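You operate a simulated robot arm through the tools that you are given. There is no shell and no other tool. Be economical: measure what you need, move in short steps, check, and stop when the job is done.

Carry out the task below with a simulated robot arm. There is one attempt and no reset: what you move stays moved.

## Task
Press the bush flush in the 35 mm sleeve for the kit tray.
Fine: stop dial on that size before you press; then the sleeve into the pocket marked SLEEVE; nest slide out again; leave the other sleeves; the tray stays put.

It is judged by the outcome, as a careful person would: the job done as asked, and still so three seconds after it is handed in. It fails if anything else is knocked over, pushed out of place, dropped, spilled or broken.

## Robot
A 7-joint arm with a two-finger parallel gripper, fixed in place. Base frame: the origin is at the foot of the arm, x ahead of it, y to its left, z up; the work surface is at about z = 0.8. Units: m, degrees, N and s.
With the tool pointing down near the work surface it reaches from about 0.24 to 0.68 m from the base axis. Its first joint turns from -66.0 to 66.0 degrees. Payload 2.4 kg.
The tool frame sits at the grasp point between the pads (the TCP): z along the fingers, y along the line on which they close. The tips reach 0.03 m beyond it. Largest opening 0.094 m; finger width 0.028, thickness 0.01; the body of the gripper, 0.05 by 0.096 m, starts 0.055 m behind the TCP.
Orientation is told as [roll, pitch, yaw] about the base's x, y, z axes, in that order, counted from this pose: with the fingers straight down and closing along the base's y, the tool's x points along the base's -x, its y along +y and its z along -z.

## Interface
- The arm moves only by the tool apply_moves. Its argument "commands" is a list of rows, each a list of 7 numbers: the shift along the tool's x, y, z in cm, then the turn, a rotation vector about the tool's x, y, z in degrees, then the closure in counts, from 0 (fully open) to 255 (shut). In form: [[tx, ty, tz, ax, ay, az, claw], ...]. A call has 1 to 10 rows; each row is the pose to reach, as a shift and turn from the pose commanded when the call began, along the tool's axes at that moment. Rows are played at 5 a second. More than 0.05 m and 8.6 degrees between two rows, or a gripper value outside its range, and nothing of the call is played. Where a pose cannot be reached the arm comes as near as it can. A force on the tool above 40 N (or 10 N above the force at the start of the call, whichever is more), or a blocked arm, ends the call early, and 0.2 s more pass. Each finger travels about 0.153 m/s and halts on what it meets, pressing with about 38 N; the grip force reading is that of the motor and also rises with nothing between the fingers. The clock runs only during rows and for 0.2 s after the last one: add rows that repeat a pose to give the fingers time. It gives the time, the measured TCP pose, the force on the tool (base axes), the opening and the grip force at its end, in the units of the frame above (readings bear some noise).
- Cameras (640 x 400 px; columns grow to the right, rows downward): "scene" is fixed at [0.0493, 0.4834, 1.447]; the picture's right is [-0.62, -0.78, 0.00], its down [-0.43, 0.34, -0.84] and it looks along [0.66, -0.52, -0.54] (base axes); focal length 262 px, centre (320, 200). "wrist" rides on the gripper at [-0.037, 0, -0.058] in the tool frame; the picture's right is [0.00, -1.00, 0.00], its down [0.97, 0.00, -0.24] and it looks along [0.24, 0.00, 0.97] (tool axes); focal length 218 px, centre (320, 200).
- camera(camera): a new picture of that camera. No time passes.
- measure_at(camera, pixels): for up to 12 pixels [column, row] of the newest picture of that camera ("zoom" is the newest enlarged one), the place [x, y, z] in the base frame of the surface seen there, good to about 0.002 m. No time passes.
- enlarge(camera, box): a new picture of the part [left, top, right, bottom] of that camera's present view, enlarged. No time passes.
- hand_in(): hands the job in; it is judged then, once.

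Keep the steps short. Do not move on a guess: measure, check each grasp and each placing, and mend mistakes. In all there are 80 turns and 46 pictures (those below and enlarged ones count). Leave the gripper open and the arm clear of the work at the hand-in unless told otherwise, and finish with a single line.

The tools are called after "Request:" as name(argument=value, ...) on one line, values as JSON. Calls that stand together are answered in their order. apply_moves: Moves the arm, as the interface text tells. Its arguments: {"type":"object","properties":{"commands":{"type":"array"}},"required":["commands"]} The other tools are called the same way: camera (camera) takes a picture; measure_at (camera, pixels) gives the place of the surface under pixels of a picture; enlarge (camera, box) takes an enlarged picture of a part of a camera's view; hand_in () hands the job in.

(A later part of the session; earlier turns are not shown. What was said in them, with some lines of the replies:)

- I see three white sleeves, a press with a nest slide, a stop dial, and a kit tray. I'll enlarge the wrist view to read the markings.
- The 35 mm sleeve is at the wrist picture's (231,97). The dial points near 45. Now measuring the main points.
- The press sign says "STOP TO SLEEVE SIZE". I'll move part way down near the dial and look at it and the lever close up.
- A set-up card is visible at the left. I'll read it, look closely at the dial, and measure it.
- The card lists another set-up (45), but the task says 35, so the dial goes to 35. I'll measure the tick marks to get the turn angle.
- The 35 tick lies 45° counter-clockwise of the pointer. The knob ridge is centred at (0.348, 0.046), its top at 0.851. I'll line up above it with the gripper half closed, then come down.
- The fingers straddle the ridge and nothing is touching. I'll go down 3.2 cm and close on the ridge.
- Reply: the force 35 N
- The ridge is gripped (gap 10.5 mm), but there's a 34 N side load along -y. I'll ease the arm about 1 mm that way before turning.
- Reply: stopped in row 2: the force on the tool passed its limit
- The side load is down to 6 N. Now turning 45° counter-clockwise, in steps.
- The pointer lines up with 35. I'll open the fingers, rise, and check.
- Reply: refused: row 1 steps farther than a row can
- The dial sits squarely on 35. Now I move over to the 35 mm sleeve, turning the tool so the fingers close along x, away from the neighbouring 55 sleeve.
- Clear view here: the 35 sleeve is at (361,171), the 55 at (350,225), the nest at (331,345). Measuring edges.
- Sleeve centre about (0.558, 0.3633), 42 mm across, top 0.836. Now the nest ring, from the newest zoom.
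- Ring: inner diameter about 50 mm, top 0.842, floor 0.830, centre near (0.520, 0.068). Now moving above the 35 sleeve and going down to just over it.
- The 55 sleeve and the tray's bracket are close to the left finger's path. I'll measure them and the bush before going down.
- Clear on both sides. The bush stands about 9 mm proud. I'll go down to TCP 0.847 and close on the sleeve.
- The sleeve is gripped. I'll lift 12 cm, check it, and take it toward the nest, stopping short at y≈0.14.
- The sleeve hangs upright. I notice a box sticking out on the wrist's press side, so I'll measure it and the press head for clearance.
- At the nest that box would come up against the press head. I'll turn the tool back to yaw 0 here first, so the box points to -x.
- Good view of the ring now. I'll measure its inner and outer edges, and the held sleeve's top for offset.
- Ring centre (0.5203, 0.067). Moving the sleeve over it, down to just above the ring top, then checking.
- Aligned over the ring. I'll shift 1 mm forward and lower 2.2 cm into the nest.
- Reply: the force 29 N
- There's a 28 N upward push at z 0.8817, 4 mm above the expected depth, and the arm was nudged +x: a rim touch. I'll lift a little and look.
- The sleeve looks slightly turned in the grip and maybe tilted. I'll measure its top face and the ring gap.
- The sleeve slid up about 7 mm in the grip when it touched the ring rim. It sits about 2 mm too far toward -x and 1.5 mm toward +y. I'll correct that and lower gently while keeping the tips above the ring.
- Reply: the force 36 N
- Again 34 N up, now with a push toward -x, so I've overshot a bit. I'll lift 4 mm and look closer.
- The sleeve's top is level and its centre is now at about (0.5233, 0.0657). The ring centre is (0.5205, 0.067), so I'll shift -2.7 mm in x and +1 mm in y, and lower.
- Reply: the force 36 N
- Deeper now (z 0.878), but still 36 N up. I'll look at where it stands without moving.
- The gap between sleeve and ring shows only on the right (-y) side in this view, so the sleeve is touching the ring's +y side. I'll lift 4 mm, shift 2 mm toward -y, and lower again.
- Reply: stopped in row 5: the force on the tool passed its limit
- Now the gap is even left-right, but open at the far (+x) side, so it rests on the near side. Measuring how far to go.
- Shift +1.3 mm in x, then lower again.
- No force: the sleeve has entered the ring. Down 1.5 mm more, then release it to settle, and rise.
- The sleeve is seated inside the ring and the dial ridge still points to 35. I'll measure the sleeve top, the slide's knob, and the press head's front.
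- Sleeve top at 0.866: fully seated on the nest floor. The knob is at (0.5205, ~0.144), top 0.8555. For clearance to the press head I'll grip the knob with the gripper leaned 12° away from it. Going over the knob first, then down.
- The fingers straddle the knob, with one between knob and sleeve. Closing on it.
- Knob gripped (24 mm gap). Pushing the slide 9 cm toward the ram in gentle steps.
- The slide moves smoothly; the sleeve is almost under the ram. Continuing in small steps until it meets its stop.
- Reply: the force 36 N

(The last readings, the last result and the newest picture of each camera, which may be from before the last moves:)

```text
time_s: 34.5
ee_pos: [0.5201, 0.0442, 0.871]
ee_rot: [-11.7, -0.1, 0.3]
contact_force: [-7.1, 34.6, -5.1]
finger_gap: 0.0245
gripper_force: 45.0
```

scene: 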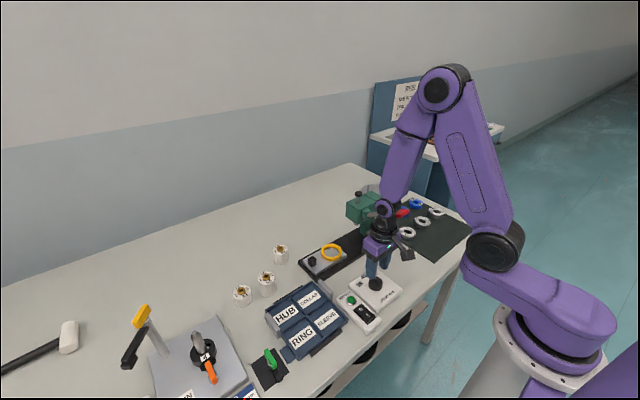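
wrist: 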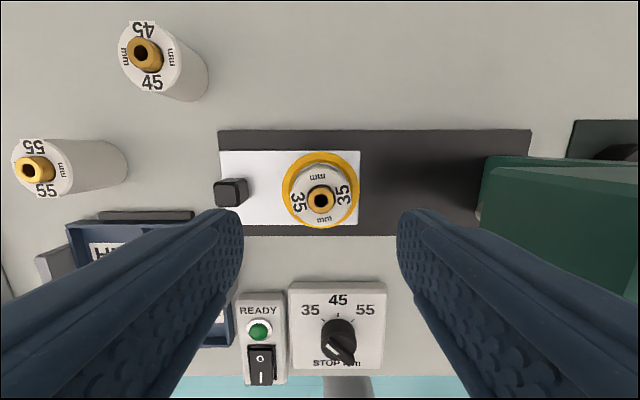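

Stop reached at 34 N: the slide travelled 103.5 mm, putting the nest under the ram (y≈-0.036). I'll relax, open slightly, and withdraw along the leaned axis.

Request:
apply_moves(commands=[[0, 0.7, -0.15, 0, 0, 0, 230], [0, 0.7, -0.15, 0, 0, 0, 160], [0, 0.7, -0.15, 0, 0, 0, 150], [0, 0.7, -2.5, 0, 0, 0, 150], [0, 0.7, -6, 0, 0, 0, 150], [0, 2, -10, 0, 0, 0, 150], [0, 4.5, -13.5, 0, 0, 0, 200]])

Request:
camera(camera="scene")

```text
time_s: 36.1
ee_pos: [0.5214, 0.1071, 0.9963]
ee_rot: [-12.0, 0.1, 0.0]
contact_force: [0.4, 0.1, 0.5]
finger_gap: 0.0202
gripper_force: 0.2
```

```text
11 pictures are left
```

scene: 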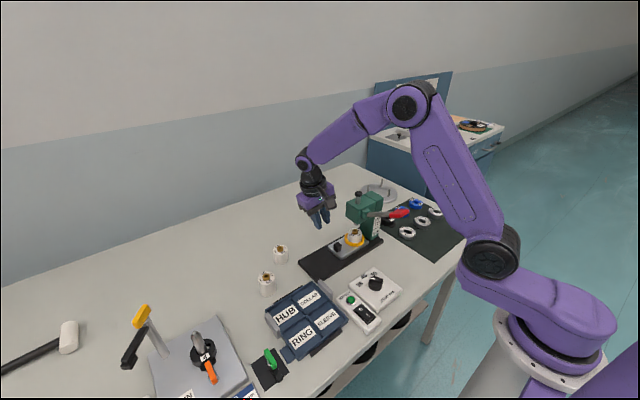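

Request:
measure_at(camera="scene", pixels=[[354, 237], [352, 243], [338, 246], [375, 215], [385, 215], [393, 214], [400, 213], [405, 211], [398, 216], [366, 209], [365, 217], [352, 210]])

Request:
enlarge(camera="scene", box=[330, 180, 420, 260])

```text
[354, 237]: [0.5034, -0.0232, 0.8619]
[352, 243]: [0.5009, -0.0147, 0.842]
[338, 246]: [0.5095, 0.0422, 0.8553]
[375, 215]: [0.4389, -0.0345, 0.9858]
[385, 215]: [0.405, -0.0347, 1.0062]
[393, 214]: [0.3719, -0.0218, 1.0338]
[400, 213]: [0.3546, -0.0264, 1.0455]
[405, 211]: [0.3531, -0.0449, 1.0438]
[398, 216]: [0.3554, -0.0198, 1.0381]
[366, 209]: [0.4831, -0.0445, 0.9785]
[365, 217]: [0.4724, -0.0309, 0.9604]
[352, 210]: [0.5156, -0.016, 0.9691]
```

```text
5.00 times, centred on (375, 220) of scene
```

zoom: 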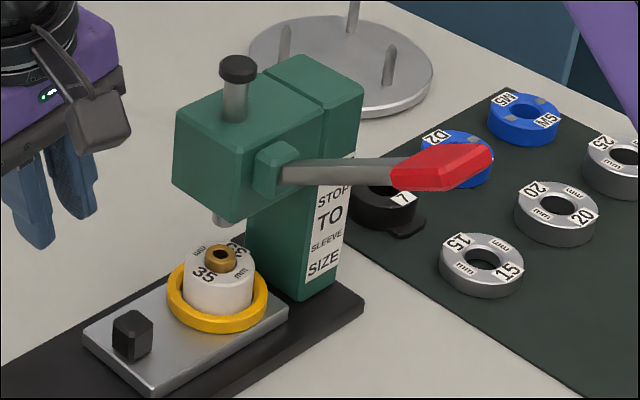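

Nest is under the ram, with the lever up: pivot near (0.475, z 0.965), red handle at x 0.345–0.385, y≈-0.033, top about 1.045. I'll close the fingers, straighten the tool and go above the handle by a path clear of the head.

Request:
apply_moves(commands=[[3, -0.62, -2.93, -3, 0, 0, 255], [6, -1.25, -5.87, -6, 0, 0, 255], [9, -1.87, -8.8, -9, 0, 0, 255], [12, -3.27, -10.55, -12, 0, 0, 255], [15, -5.92, -11.01, -12, 0, 0, 255], [15.6, -9.83, -10.18, -12, 0, 0, 255], [15.6, -13.25, -9.45, -12, 0, 0, 255], [15.6, -16.2, -8.82, -12, 0, 0, 255], [15.6, -15.88, -7.36, -12, 0, 0, 255], [15.6, -15.88, -7.36, -12, 0, 0, 255]])

Request:
enlarge(camera="scene", box=[330, 130, 440, 260])

```text
time_s: 38.3
ee_pos: [0.3655, -0.0324, 1.0999]
ee_rot: [0.0, 0.1, -0.1]
contact_force: [0.2, -0.1, -0.5]
finger_gap: 0.0
gripper_force: 32.5
```

```text
3.08 times, centred on (385, 195) of scene
```

zoom: 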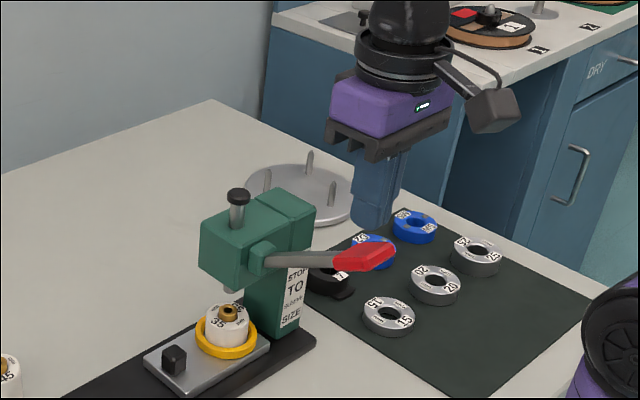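

Closed fingertips are right above the red handle. Pushing down along the lever's arc.

Request:
apply_moves(commands=[[0, 0, 2.5, 0, 0, 0, 255], [0.4, 0, 3.7, 0, 0, 0, 255], [0.8, 0, 5, 0, 0, 0, 255], [1.1, 0, 6, 0, 0, 0, 255], [1.4, 0, 7, 0, 0, 0, 255], [1.6, 0, 8, 0, 0, 0, 255], [1.8, 0, 9, 0, 0, 0, 255], [1.9, 0, 10, 0, 0, 0, 255]])

```text
time_s: 40.1
ee_pos: [0.3442, -0.0312, 0.9998]
ee_rot: [0.0, 0.1, -0.1]
contact_force: [-0.2, -0.7, 0.2]
finger_gap: 0.0001
gripper_force: 32.7
```

No force read, so I need to see whether the lever followed.

Request:
enlarge(camera="scene", box=[330, 150, 440, 270])

```text
3.33 times, centred on (385, 210) of scene
```

zoom: 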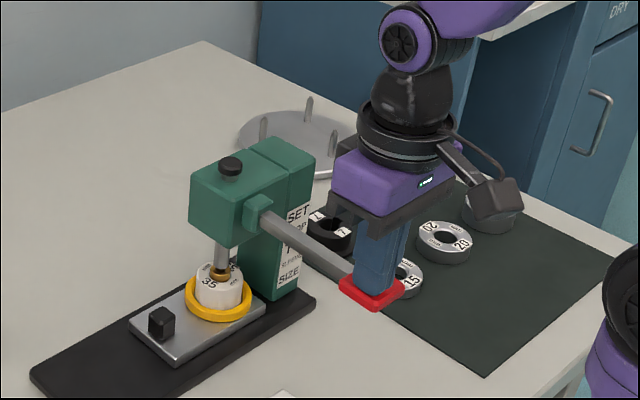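

The lever followed and the ram has just reached the bush. Continuing down in small steps until the stop.

Request:
apply_moves(commands=[[0.05, 0, 0.5, 0, 0, 0, 255], [0.05, 0, 1, 0, 0, 0, 255], [0.05, 0, 1.5, 0, 0, 0, 255], [0.05, 0, 2, 0, 0, 0, 255], [0, 0, 2.5, 0, 0, 0, 255], [-0.05, 0, 3, 0, 0, 0, 255], [-0.1, 0, 3.5, 0, 0, 0, 255], [-0.2, 0, 4, 0, 0, 0, 255]])

```text
time_s: 41.9
ee_pos: [0.3478, -0.0305, 0.9607]
ee_rot: [0.0, 0.1, -0.1]
contact_force: [-1.2, 1.4, 4.7]
finger_gap: 0.0
gripper_force: 33.0
```

Only 5 N so far. Continuing in smaller steps.

Request:
apply_moves(commands=[[0, 0, 0.3, 0, 0, 0, 255], [-0.05, 0, 0.6, 0, 0, 0, 255], [-0.1, 0, 0.9, 0, 0, 0, 255], [-0.15, 0, 1.2, 0, 0, 0, 255], [-0.2, 0, 1.5, 0, 0, 0, 255], [-0.25, 0, 1.8, 0, 0, 0, 255], [-0.3, 0, 2.1, 0, 0, 0, 255], [-0.35, 0, 2.4, 0, 0, 0, 255]])

```text
time_s: 42.4
ee_pos: [0.3482, -0.0316, 0.9584]
ee_rot: [0.0, -0.1, -0.1]
contact_force: [-7.5, 1.0, 27.4]
finger_gap: 0.0
gripper_force: 33.4
stopped in row 2: the force on the tool passed its limit (the readings are from after the stop); the commanded pose is now the measured one
```

Force jumped past 40 N at z 0.958: either the stop or the bush's resistance. Looking.

Request:
enlarge(camera="scene", box=[340, 200, 400, 255])

```text
7.27 times, centred on (370, 228) of scene
```

zoom: 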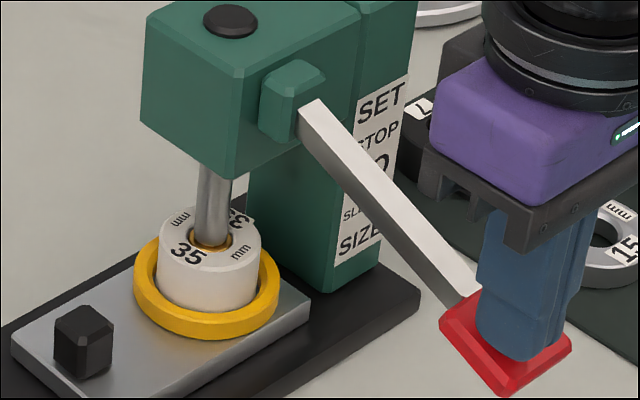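

The bush looks flush under the ram. One more short firm push to confirm it's the stop.

Request:
apply_moves(commands=[[0, 0, 0.3, 0, 0, 0, 255], [0, 0, 0.5, 0, 0, 0, 255], [0, 0, 0.5, 0, 0, 0, 255]])

```text
time_s: 42.7
ee_pos: [0.3494, -0.0315, 0.9565]
ee_rot: [0.0, 0.0, -0.2]
contact_force: [-9.0, 1.6, 29.1]
finger_gap: 0.0
gripper_force: 33.1
stopped in row 1: the force on the tool passed its limit (the readings are from after the stop); the commanded pose is now the measured one
```

Firm stop. Now rising slowly back along the arc to see whether the lever returns on its own.

Request:
apply_moves(commands=[[0.1, 0, -1, 0, 0, 0, 255], [0.3, 0, -2.5, 0, 0, 0, 255], [0.4, 0, -4.5, 0, 0, 0, 255], [0.2, 0, -6.5, 0, 0, 0, 255], [-0.2, 0, -8.5, 0, 0, 0, 255], [-0.8, 0, -10.5, 0, 0, 0, 255], [-1.5, 0, -12.5, 0, 0, 0, 255], [-1.6, 0, -15, 0, 0, 0, 255], [-1.6, 0, -18, 0, 0, 0, 255]])

Request:
enlarge(camera="scene", box=[330, 150, 440, 270])

```text
time_s: 44.7
ee_pos: [0.3661, -0.0307, 1.1371]
ee_rot: [0.0, -0.1, -0.1]
contact_force: [-0.4, 0.5, 0.6]
finger_gap: 0.0001
gripper_force: 33.1
```

```text
3.33 times, centred on (385, 210) of scene
```

zoom: 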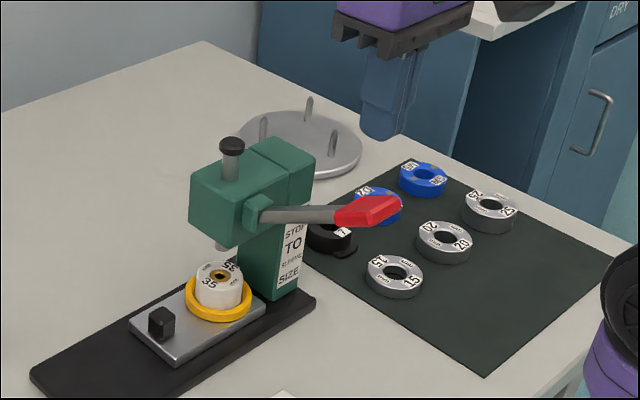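

The lever sprang back up and the bush looks flush. I'll check its height against the sleeve top, and the knob's location.

Request:
measure_at(camera="zoom", pixels=[[213, 275], [228, 275], [221, 281], [205, 285], [236, 285], [218, 266], [160, 312], [152, 320], [172, 325], [235, 290]])

```text
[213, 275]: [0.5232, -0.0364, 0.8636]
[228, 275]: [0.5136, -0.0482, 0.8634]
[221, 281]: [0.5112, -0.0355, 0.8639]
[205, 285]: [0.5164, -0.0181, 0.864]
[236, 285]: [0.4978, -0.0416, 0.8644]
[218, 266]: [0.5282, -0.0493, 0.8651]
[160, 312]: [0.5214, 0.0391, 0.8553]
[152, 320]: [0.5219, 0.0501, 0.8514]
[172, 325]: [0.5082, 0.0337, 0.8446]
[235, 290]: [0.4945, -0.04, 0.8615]
```

Flush: bush and sleeve both at 0.864. Now back to the slide knob, leaning the gripper 12° again, by the same clear route.

Request:
apply_moves(commands=[[0, 4.5, 0, 0, 0, 0, 255], [0, 9, 0, 0, 0, 0, 200], [0, 13.1, 0, 0, 0, 0, 150], [-4, 13.1, 2, 3, 0, 0, 150], [-8, 13.1, 4.5, 6, 0, 0, 150], [-11.7, 13.1, 7.3, 9, 0, 0, 150], [-15.4, 13.1, 10.5, 12, 0, 0, 150], [-15.4, 11.5, 13, 12, 0, 0, 150], [-15.4, 10.1, 14.4, 12, 0, 0, 150], [-15.4, 10.1, 14.4, 12, 0, 0, 150]])

```text
time_s: 46.9
ee_pos: [0.5195, 0.0707, 0.9933]
ee_rot: [-11.9, -0.1, -0.1]
contact_force: [0.2, 0.0, -0.4]
finger_gap: 0.0389
gripper_force: 0.1
```

In place. Going down along the leaned axis to the knob and closing.

Request:
apply_moves(commands=[[-0.1, 0, 4, 0, 0, 0, 145], [-0.1, 0, 8, 0, 0, 0, 145], [-0.1, 0, 10.5, 0, 0, 0, 145], [-0.1, 0, 12.4, 0, 0, 0, 145], [-0.1, 0, 12.4, 0, 0, 0, 190], [-0.1, 0, 12.4, 0, 0, 0, 230], [-0.1, 0, 12.4, 0, 0, 0, 230]])

```text
time_s: 48.5
ee_pos: [0.5204, 0.0437, 0.8717]
ee_rot: [-12.0, -0.1, -0.2]
contact_force: [-1.9, -1.0, 0.3]
finger_gap: 0.0244
gripper_force: 45.0
```

Knob gripped, same gap as before. Pulling the slide out smoothly.

Request:
apply_moves(commands=[[0, 0.98, -0.21, 0, 0, 0, 230], [0, 1.96, -0.42, 0, 0, 0, 230], [0, 2.93, -0.62, 0, 0, 0, 230], [0, 3.91, -0.83, 0, 0, 0, 230], [0, 4.89, -1.04, 0, 0, 0, 230], [0, 5.87, -1.25, 0, 0, 0, 230], [0, 6.85, -1.46, 0, 0, 0, 230], [0, 7.82, -1.66, 0, 0, 0, 230], [0, 8.8, -1.87, 0, 0, 0, 230], [0, 9.6, -2.04, 0, 0, 0, 230]])

Request:
apply_moves(commands=[[0, 0.3, -0.06, 0, 0, 0, 230], [0, 0.6, -0.13, 0, 0, 0, 230], [0, 0.8, -0.17, 0, 0, 0, 230], [0, 1.0, -0.21, 0, 0, 0, 230]])

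```text
time_s: 50.7
ee_pos: [0.5209, 0.1423, 0.8717]
ee_rot: [-12.1, -0.2, -0.1]
contact_force: [6.4, -0.7, -7.9]
finger_gap: 0.0243
gripper_force: 45.0
```

```text
time_s: 51.7
ee_pos: [0.5203, 0.1496, 0.8731]
ee_rot: [-12.3, 0.0, -0.2]
contact_force: [3.4, -17.3, 1.9]
finger_gap: 0.0242
gripper_force: 45.3
```

The slide is back against its outer stop. I'll release the knob, withdraw, straighten, and go above the sleeve for a look.

Request:
apply_moves(commands=[[0, -0.3, 0.06, 0, 0, 0, 230], [0, -0.3, 0.06, 0, 0, 0, 130], [0, -0.3, 0.06, 0, 0, 0, 110], [0, -0.3, -3, 0, 0, 0, 110], [0, -0.3, -6.5, 0, 0, 0, 90], [0, 0, -9.5, -4, 0, 0, 80], [0, -3.61, -9.76, -8, 0, 0, 80], [0, -7.03, -9.03, -12, 0, 0, 80], [0, -10.3, -8.36, -12, 0, 0, 80], [0, -10.3, -8.36, -12, 0, 0, 80]])

Request:
camera(camera="wrist")

```text
time_s: 53.9
ee_pos: [0.5199, 0.0688, 0.9761]
ee_rot: [0.1, 0.0, 0.0]
contact_force: [0.3, -0.3, 0.1]
finger_gap: 0.0643
gripper_force: 0.1
```

```text
5 pictures are left
```

wrist: 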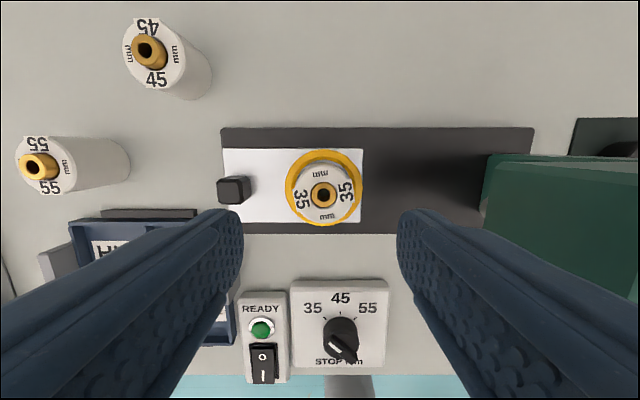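

Request:
measure_at(camera="wrist", pixels=[[323, 172], [323, 218], [299, 190], [349, 190], [313, 193], [334, 193], [322, 203], [323, 154], [230, 187], [218, 310], [232, 325], [240, 345]])

```text
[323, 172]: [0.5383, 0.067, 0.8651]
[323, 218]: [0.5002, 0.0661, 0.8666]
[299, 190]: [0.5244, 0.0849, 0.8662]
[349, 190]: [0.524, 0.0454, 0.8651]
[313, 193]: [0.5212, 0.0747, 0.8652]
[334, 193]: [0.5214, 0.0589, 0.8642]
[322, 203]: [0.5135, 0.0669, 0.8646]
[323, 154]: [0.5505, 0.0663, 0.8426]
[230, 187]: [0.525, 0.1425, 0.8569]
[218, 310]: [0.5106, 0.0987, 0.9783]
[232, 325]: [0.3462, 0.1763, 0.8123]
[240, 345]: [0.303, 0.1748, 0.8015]
```

Bush and sleeve tops both read about 0.865, and the sleeve centre is (0.5195, 0.0667). Going down to TCP 0.876 (tips above the ring) and gripping.

Request:
apply_moves(commands=[[0, -0.2, 4, 0, 0, 0, 80], [0, -0.2, 8, 0, 0, 0, 80], [0, -0.2, 10, 0, 0, 0, 80], [0, -0.2, 10, 0, 0, 0, 130], [0, -0.2, 10, 0, 0, 0, 160], [0, -0.2, 10, 0, 0, 0, 190], [0, -0.2, 10, 0, 0, 0, 190]])

```text
time_s: 55.5
ee_pos: [0.5198, 0.0666, 0.8749]
ee_rot: [0.0, -0.1, -0.1]
contact_force: [-0.5, -3.5, -1.0]
finger_gap: 0.0463
gripper_force: 37.7
```

Gripped. Lifting straight up out of the ring, then carrying it to a viewing spot next to the tray.

Request:
apply_moves(commands=[[0, 0, -2, 0, 0, 0, 190], [0, 0, -5, 0, 0, 0, 190], [0, 0, -9, 0, 0, 0, 190], [2.5, 1.5, -12, 0, 0, 0, 190], [6, 4, -14, 0, 0, 0, 190], [10, 6.5, -14.5, 0, 0, 0, 190], [14, 9, -14.5, 0, 0, 0, 190], [18, 11, -14.5, 0, 0, 0, 190], [22, 13.3, -14.5, 0, 0, 0, 190], [22, 13.3, -14.5, 0, 0, 0, 190]])

Request:
camera(camera="wrist")

```text
time_s: 57.7
ee_pos: [0.299, 0.2024, 1.0208]
ee_rot: [-0.1, -0.1, -0.2]
contact_force: [0.8, -0.8, -0.3]
finger_gap: 0.0462
gripper_force: 37.7
```

```text
4 pictures are left
```

wrist: 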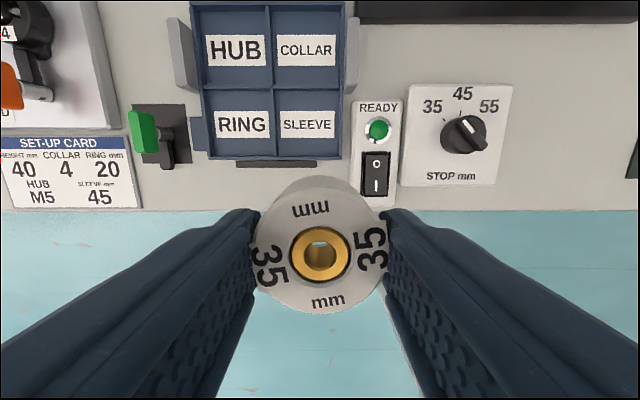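

The bush is flush in the sleeve, the dial is on 35, and the SLEEVE pocket is at (306,123). Measuring the pocket's floor, walls and surroundings.

Request:
measure_at(camera="wrist", pixels=[[306, 125], [306, 144], [306, 100], [282, 125], [335, 125], [273, 125], [342, 125], [306, 90], [306, 156], [350, 60], [376, 170], [380, 128]])

```text
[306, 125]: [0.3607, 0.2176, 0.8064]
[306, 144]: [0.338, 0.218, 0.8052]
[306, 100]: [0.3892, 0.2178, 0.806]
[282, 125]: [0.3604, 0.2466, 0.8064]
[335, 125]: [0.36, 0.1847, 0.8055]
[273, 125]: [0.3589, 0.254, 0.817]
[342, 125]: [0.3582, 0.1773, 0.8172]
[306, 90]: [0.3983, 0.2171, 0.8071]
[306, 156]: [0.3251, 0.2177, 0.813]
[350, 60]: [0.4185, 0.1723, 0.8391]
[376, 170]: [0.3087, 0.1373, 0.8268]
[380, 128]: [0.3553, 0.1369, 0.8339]
```

Pocket: x 0.327–0.40, y 0.181–0.250, floor 0.806, walls only to 0.817, so the fingertips stay above the walls. Moving over (0.361, 0.2155) and down to just above the floor.

Request:
apply_moves(commands=[[-3.1, 0.6, 0, 0, 0, 0, 190], [-6.2, 1.31, 0, 0, 0, 0, 190], [-6.2, 1.31, 4, 0, 0, 0, 190], [-6.2, 1.31, 8, 0, 0, 0, 190], [-6.2, 1.31, 12, 0, 0, 0, 190], [-6.2, 1.31, 14.5, 0, 0, 0, 190], [-6.2, 1.31, 14.5, 0, 0, 0, 190]])

Request:
camera(camera="wrist")

```text
time_s: 59.3
ee_pos: [0.3637, 0.2123, 0.8743]
ee_rot: [0.1, -0.2, -0.2]
contact_force: [-0.2, 1.1, -0.8]
finger_gap: 0.0461
gripper_force: 38.0
```

```text
3 pictures are left
```

wrist: 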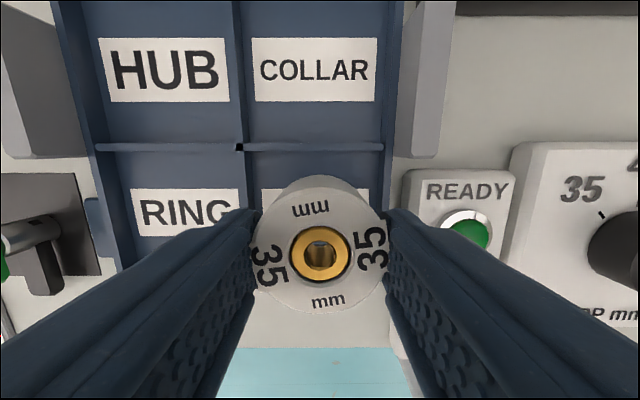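

The sleeve is over the SLEEVE pocket, inside its walls. Shifting 2 mm and lowering the last 2.3 cm.

Request:
apply_moves(commands=[[0, 0.2, 0.8, 0, 0, 0, 190], [0, 0.2, 1.5, 0, 0, 0, 190], [0, 0.2, 2, 0, 0, 0, 190], [0, 0.2, 2.3, 0, 0, 0, 190], [0, 0.2, 2.3, 0, 0, 0, 190]])

```text
time_s: 60.5
ee_pos: [0.3634, 0.2149, 0.8513]
ee_rot: [0.0, -0.1, -0.1]
contact_force: [-0.2, 0.2, -0.3]
finger_gap: 0.0461
gripper_force: 37.8
```

No contact, about 1 mm to go. Lower 1 mm, open to about 65 mm, rise straight up.

Request:
apply_moves(commands=[[0, 0, 0.1, 0, 0, 0, 190], [0, 0, 0.1, 0, 0, 0, 120], [0, 0, 0.1, 0, 0, 0, 85], [0, 0, 0.1, 0, 0, 0, 85], [0, 0, -3, 0, 0, 0, 85], [0, 0, -7, 0, 0, 0, 85], [0, 0, -11.5, 0, 0, 0, 60], [0, 0, -16, 0, 0, 0, 20], [2, 0, -20, 0, 0, 0, 0], [4, 0, -24, 0, 0, 0, 0]])

Request:
camera(camera="wrist")

Request:
camera(camera="scene")

```text
time_s: 62.7
ee_pos: [0.3216, 0.215, 1.0935]
ee_rot: [-0.1, 0.0, -0.1]
contact_force: [0.7, 0.1, 0.9]
finger_gap: 0.0941
gripper_force: 0.1
```

```text
2 pictures are left
```

wrist: 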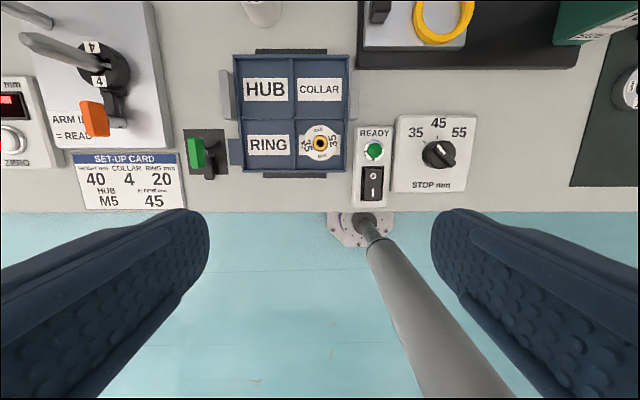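

```text
1 pictures are left
```

scene: 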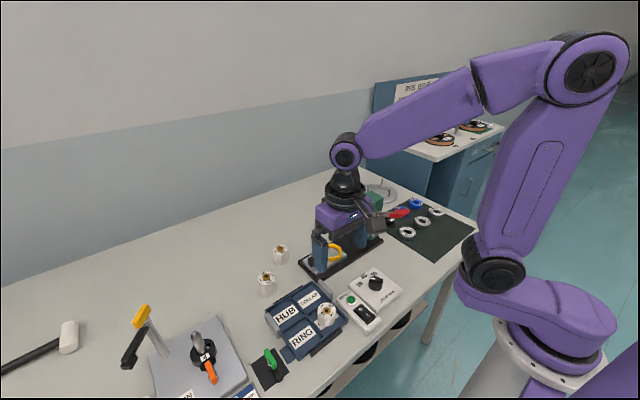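

The sleeve stands upright in the SLEEVE pocket with its bush flush. The nest slide is out, the dial is on 35, the other sleeves and tray are undisturbed, and the gripper is open and clear. Handing in.

Request:
hand_in()

```text
The job is handed in.
```

The stop dial is on 35, the bush is pressed flush in the 35 mm sleeve, the sleeve is in the SLEEVE pocket, and the nest slide is out again; the tray and the other sleeves were not moved.
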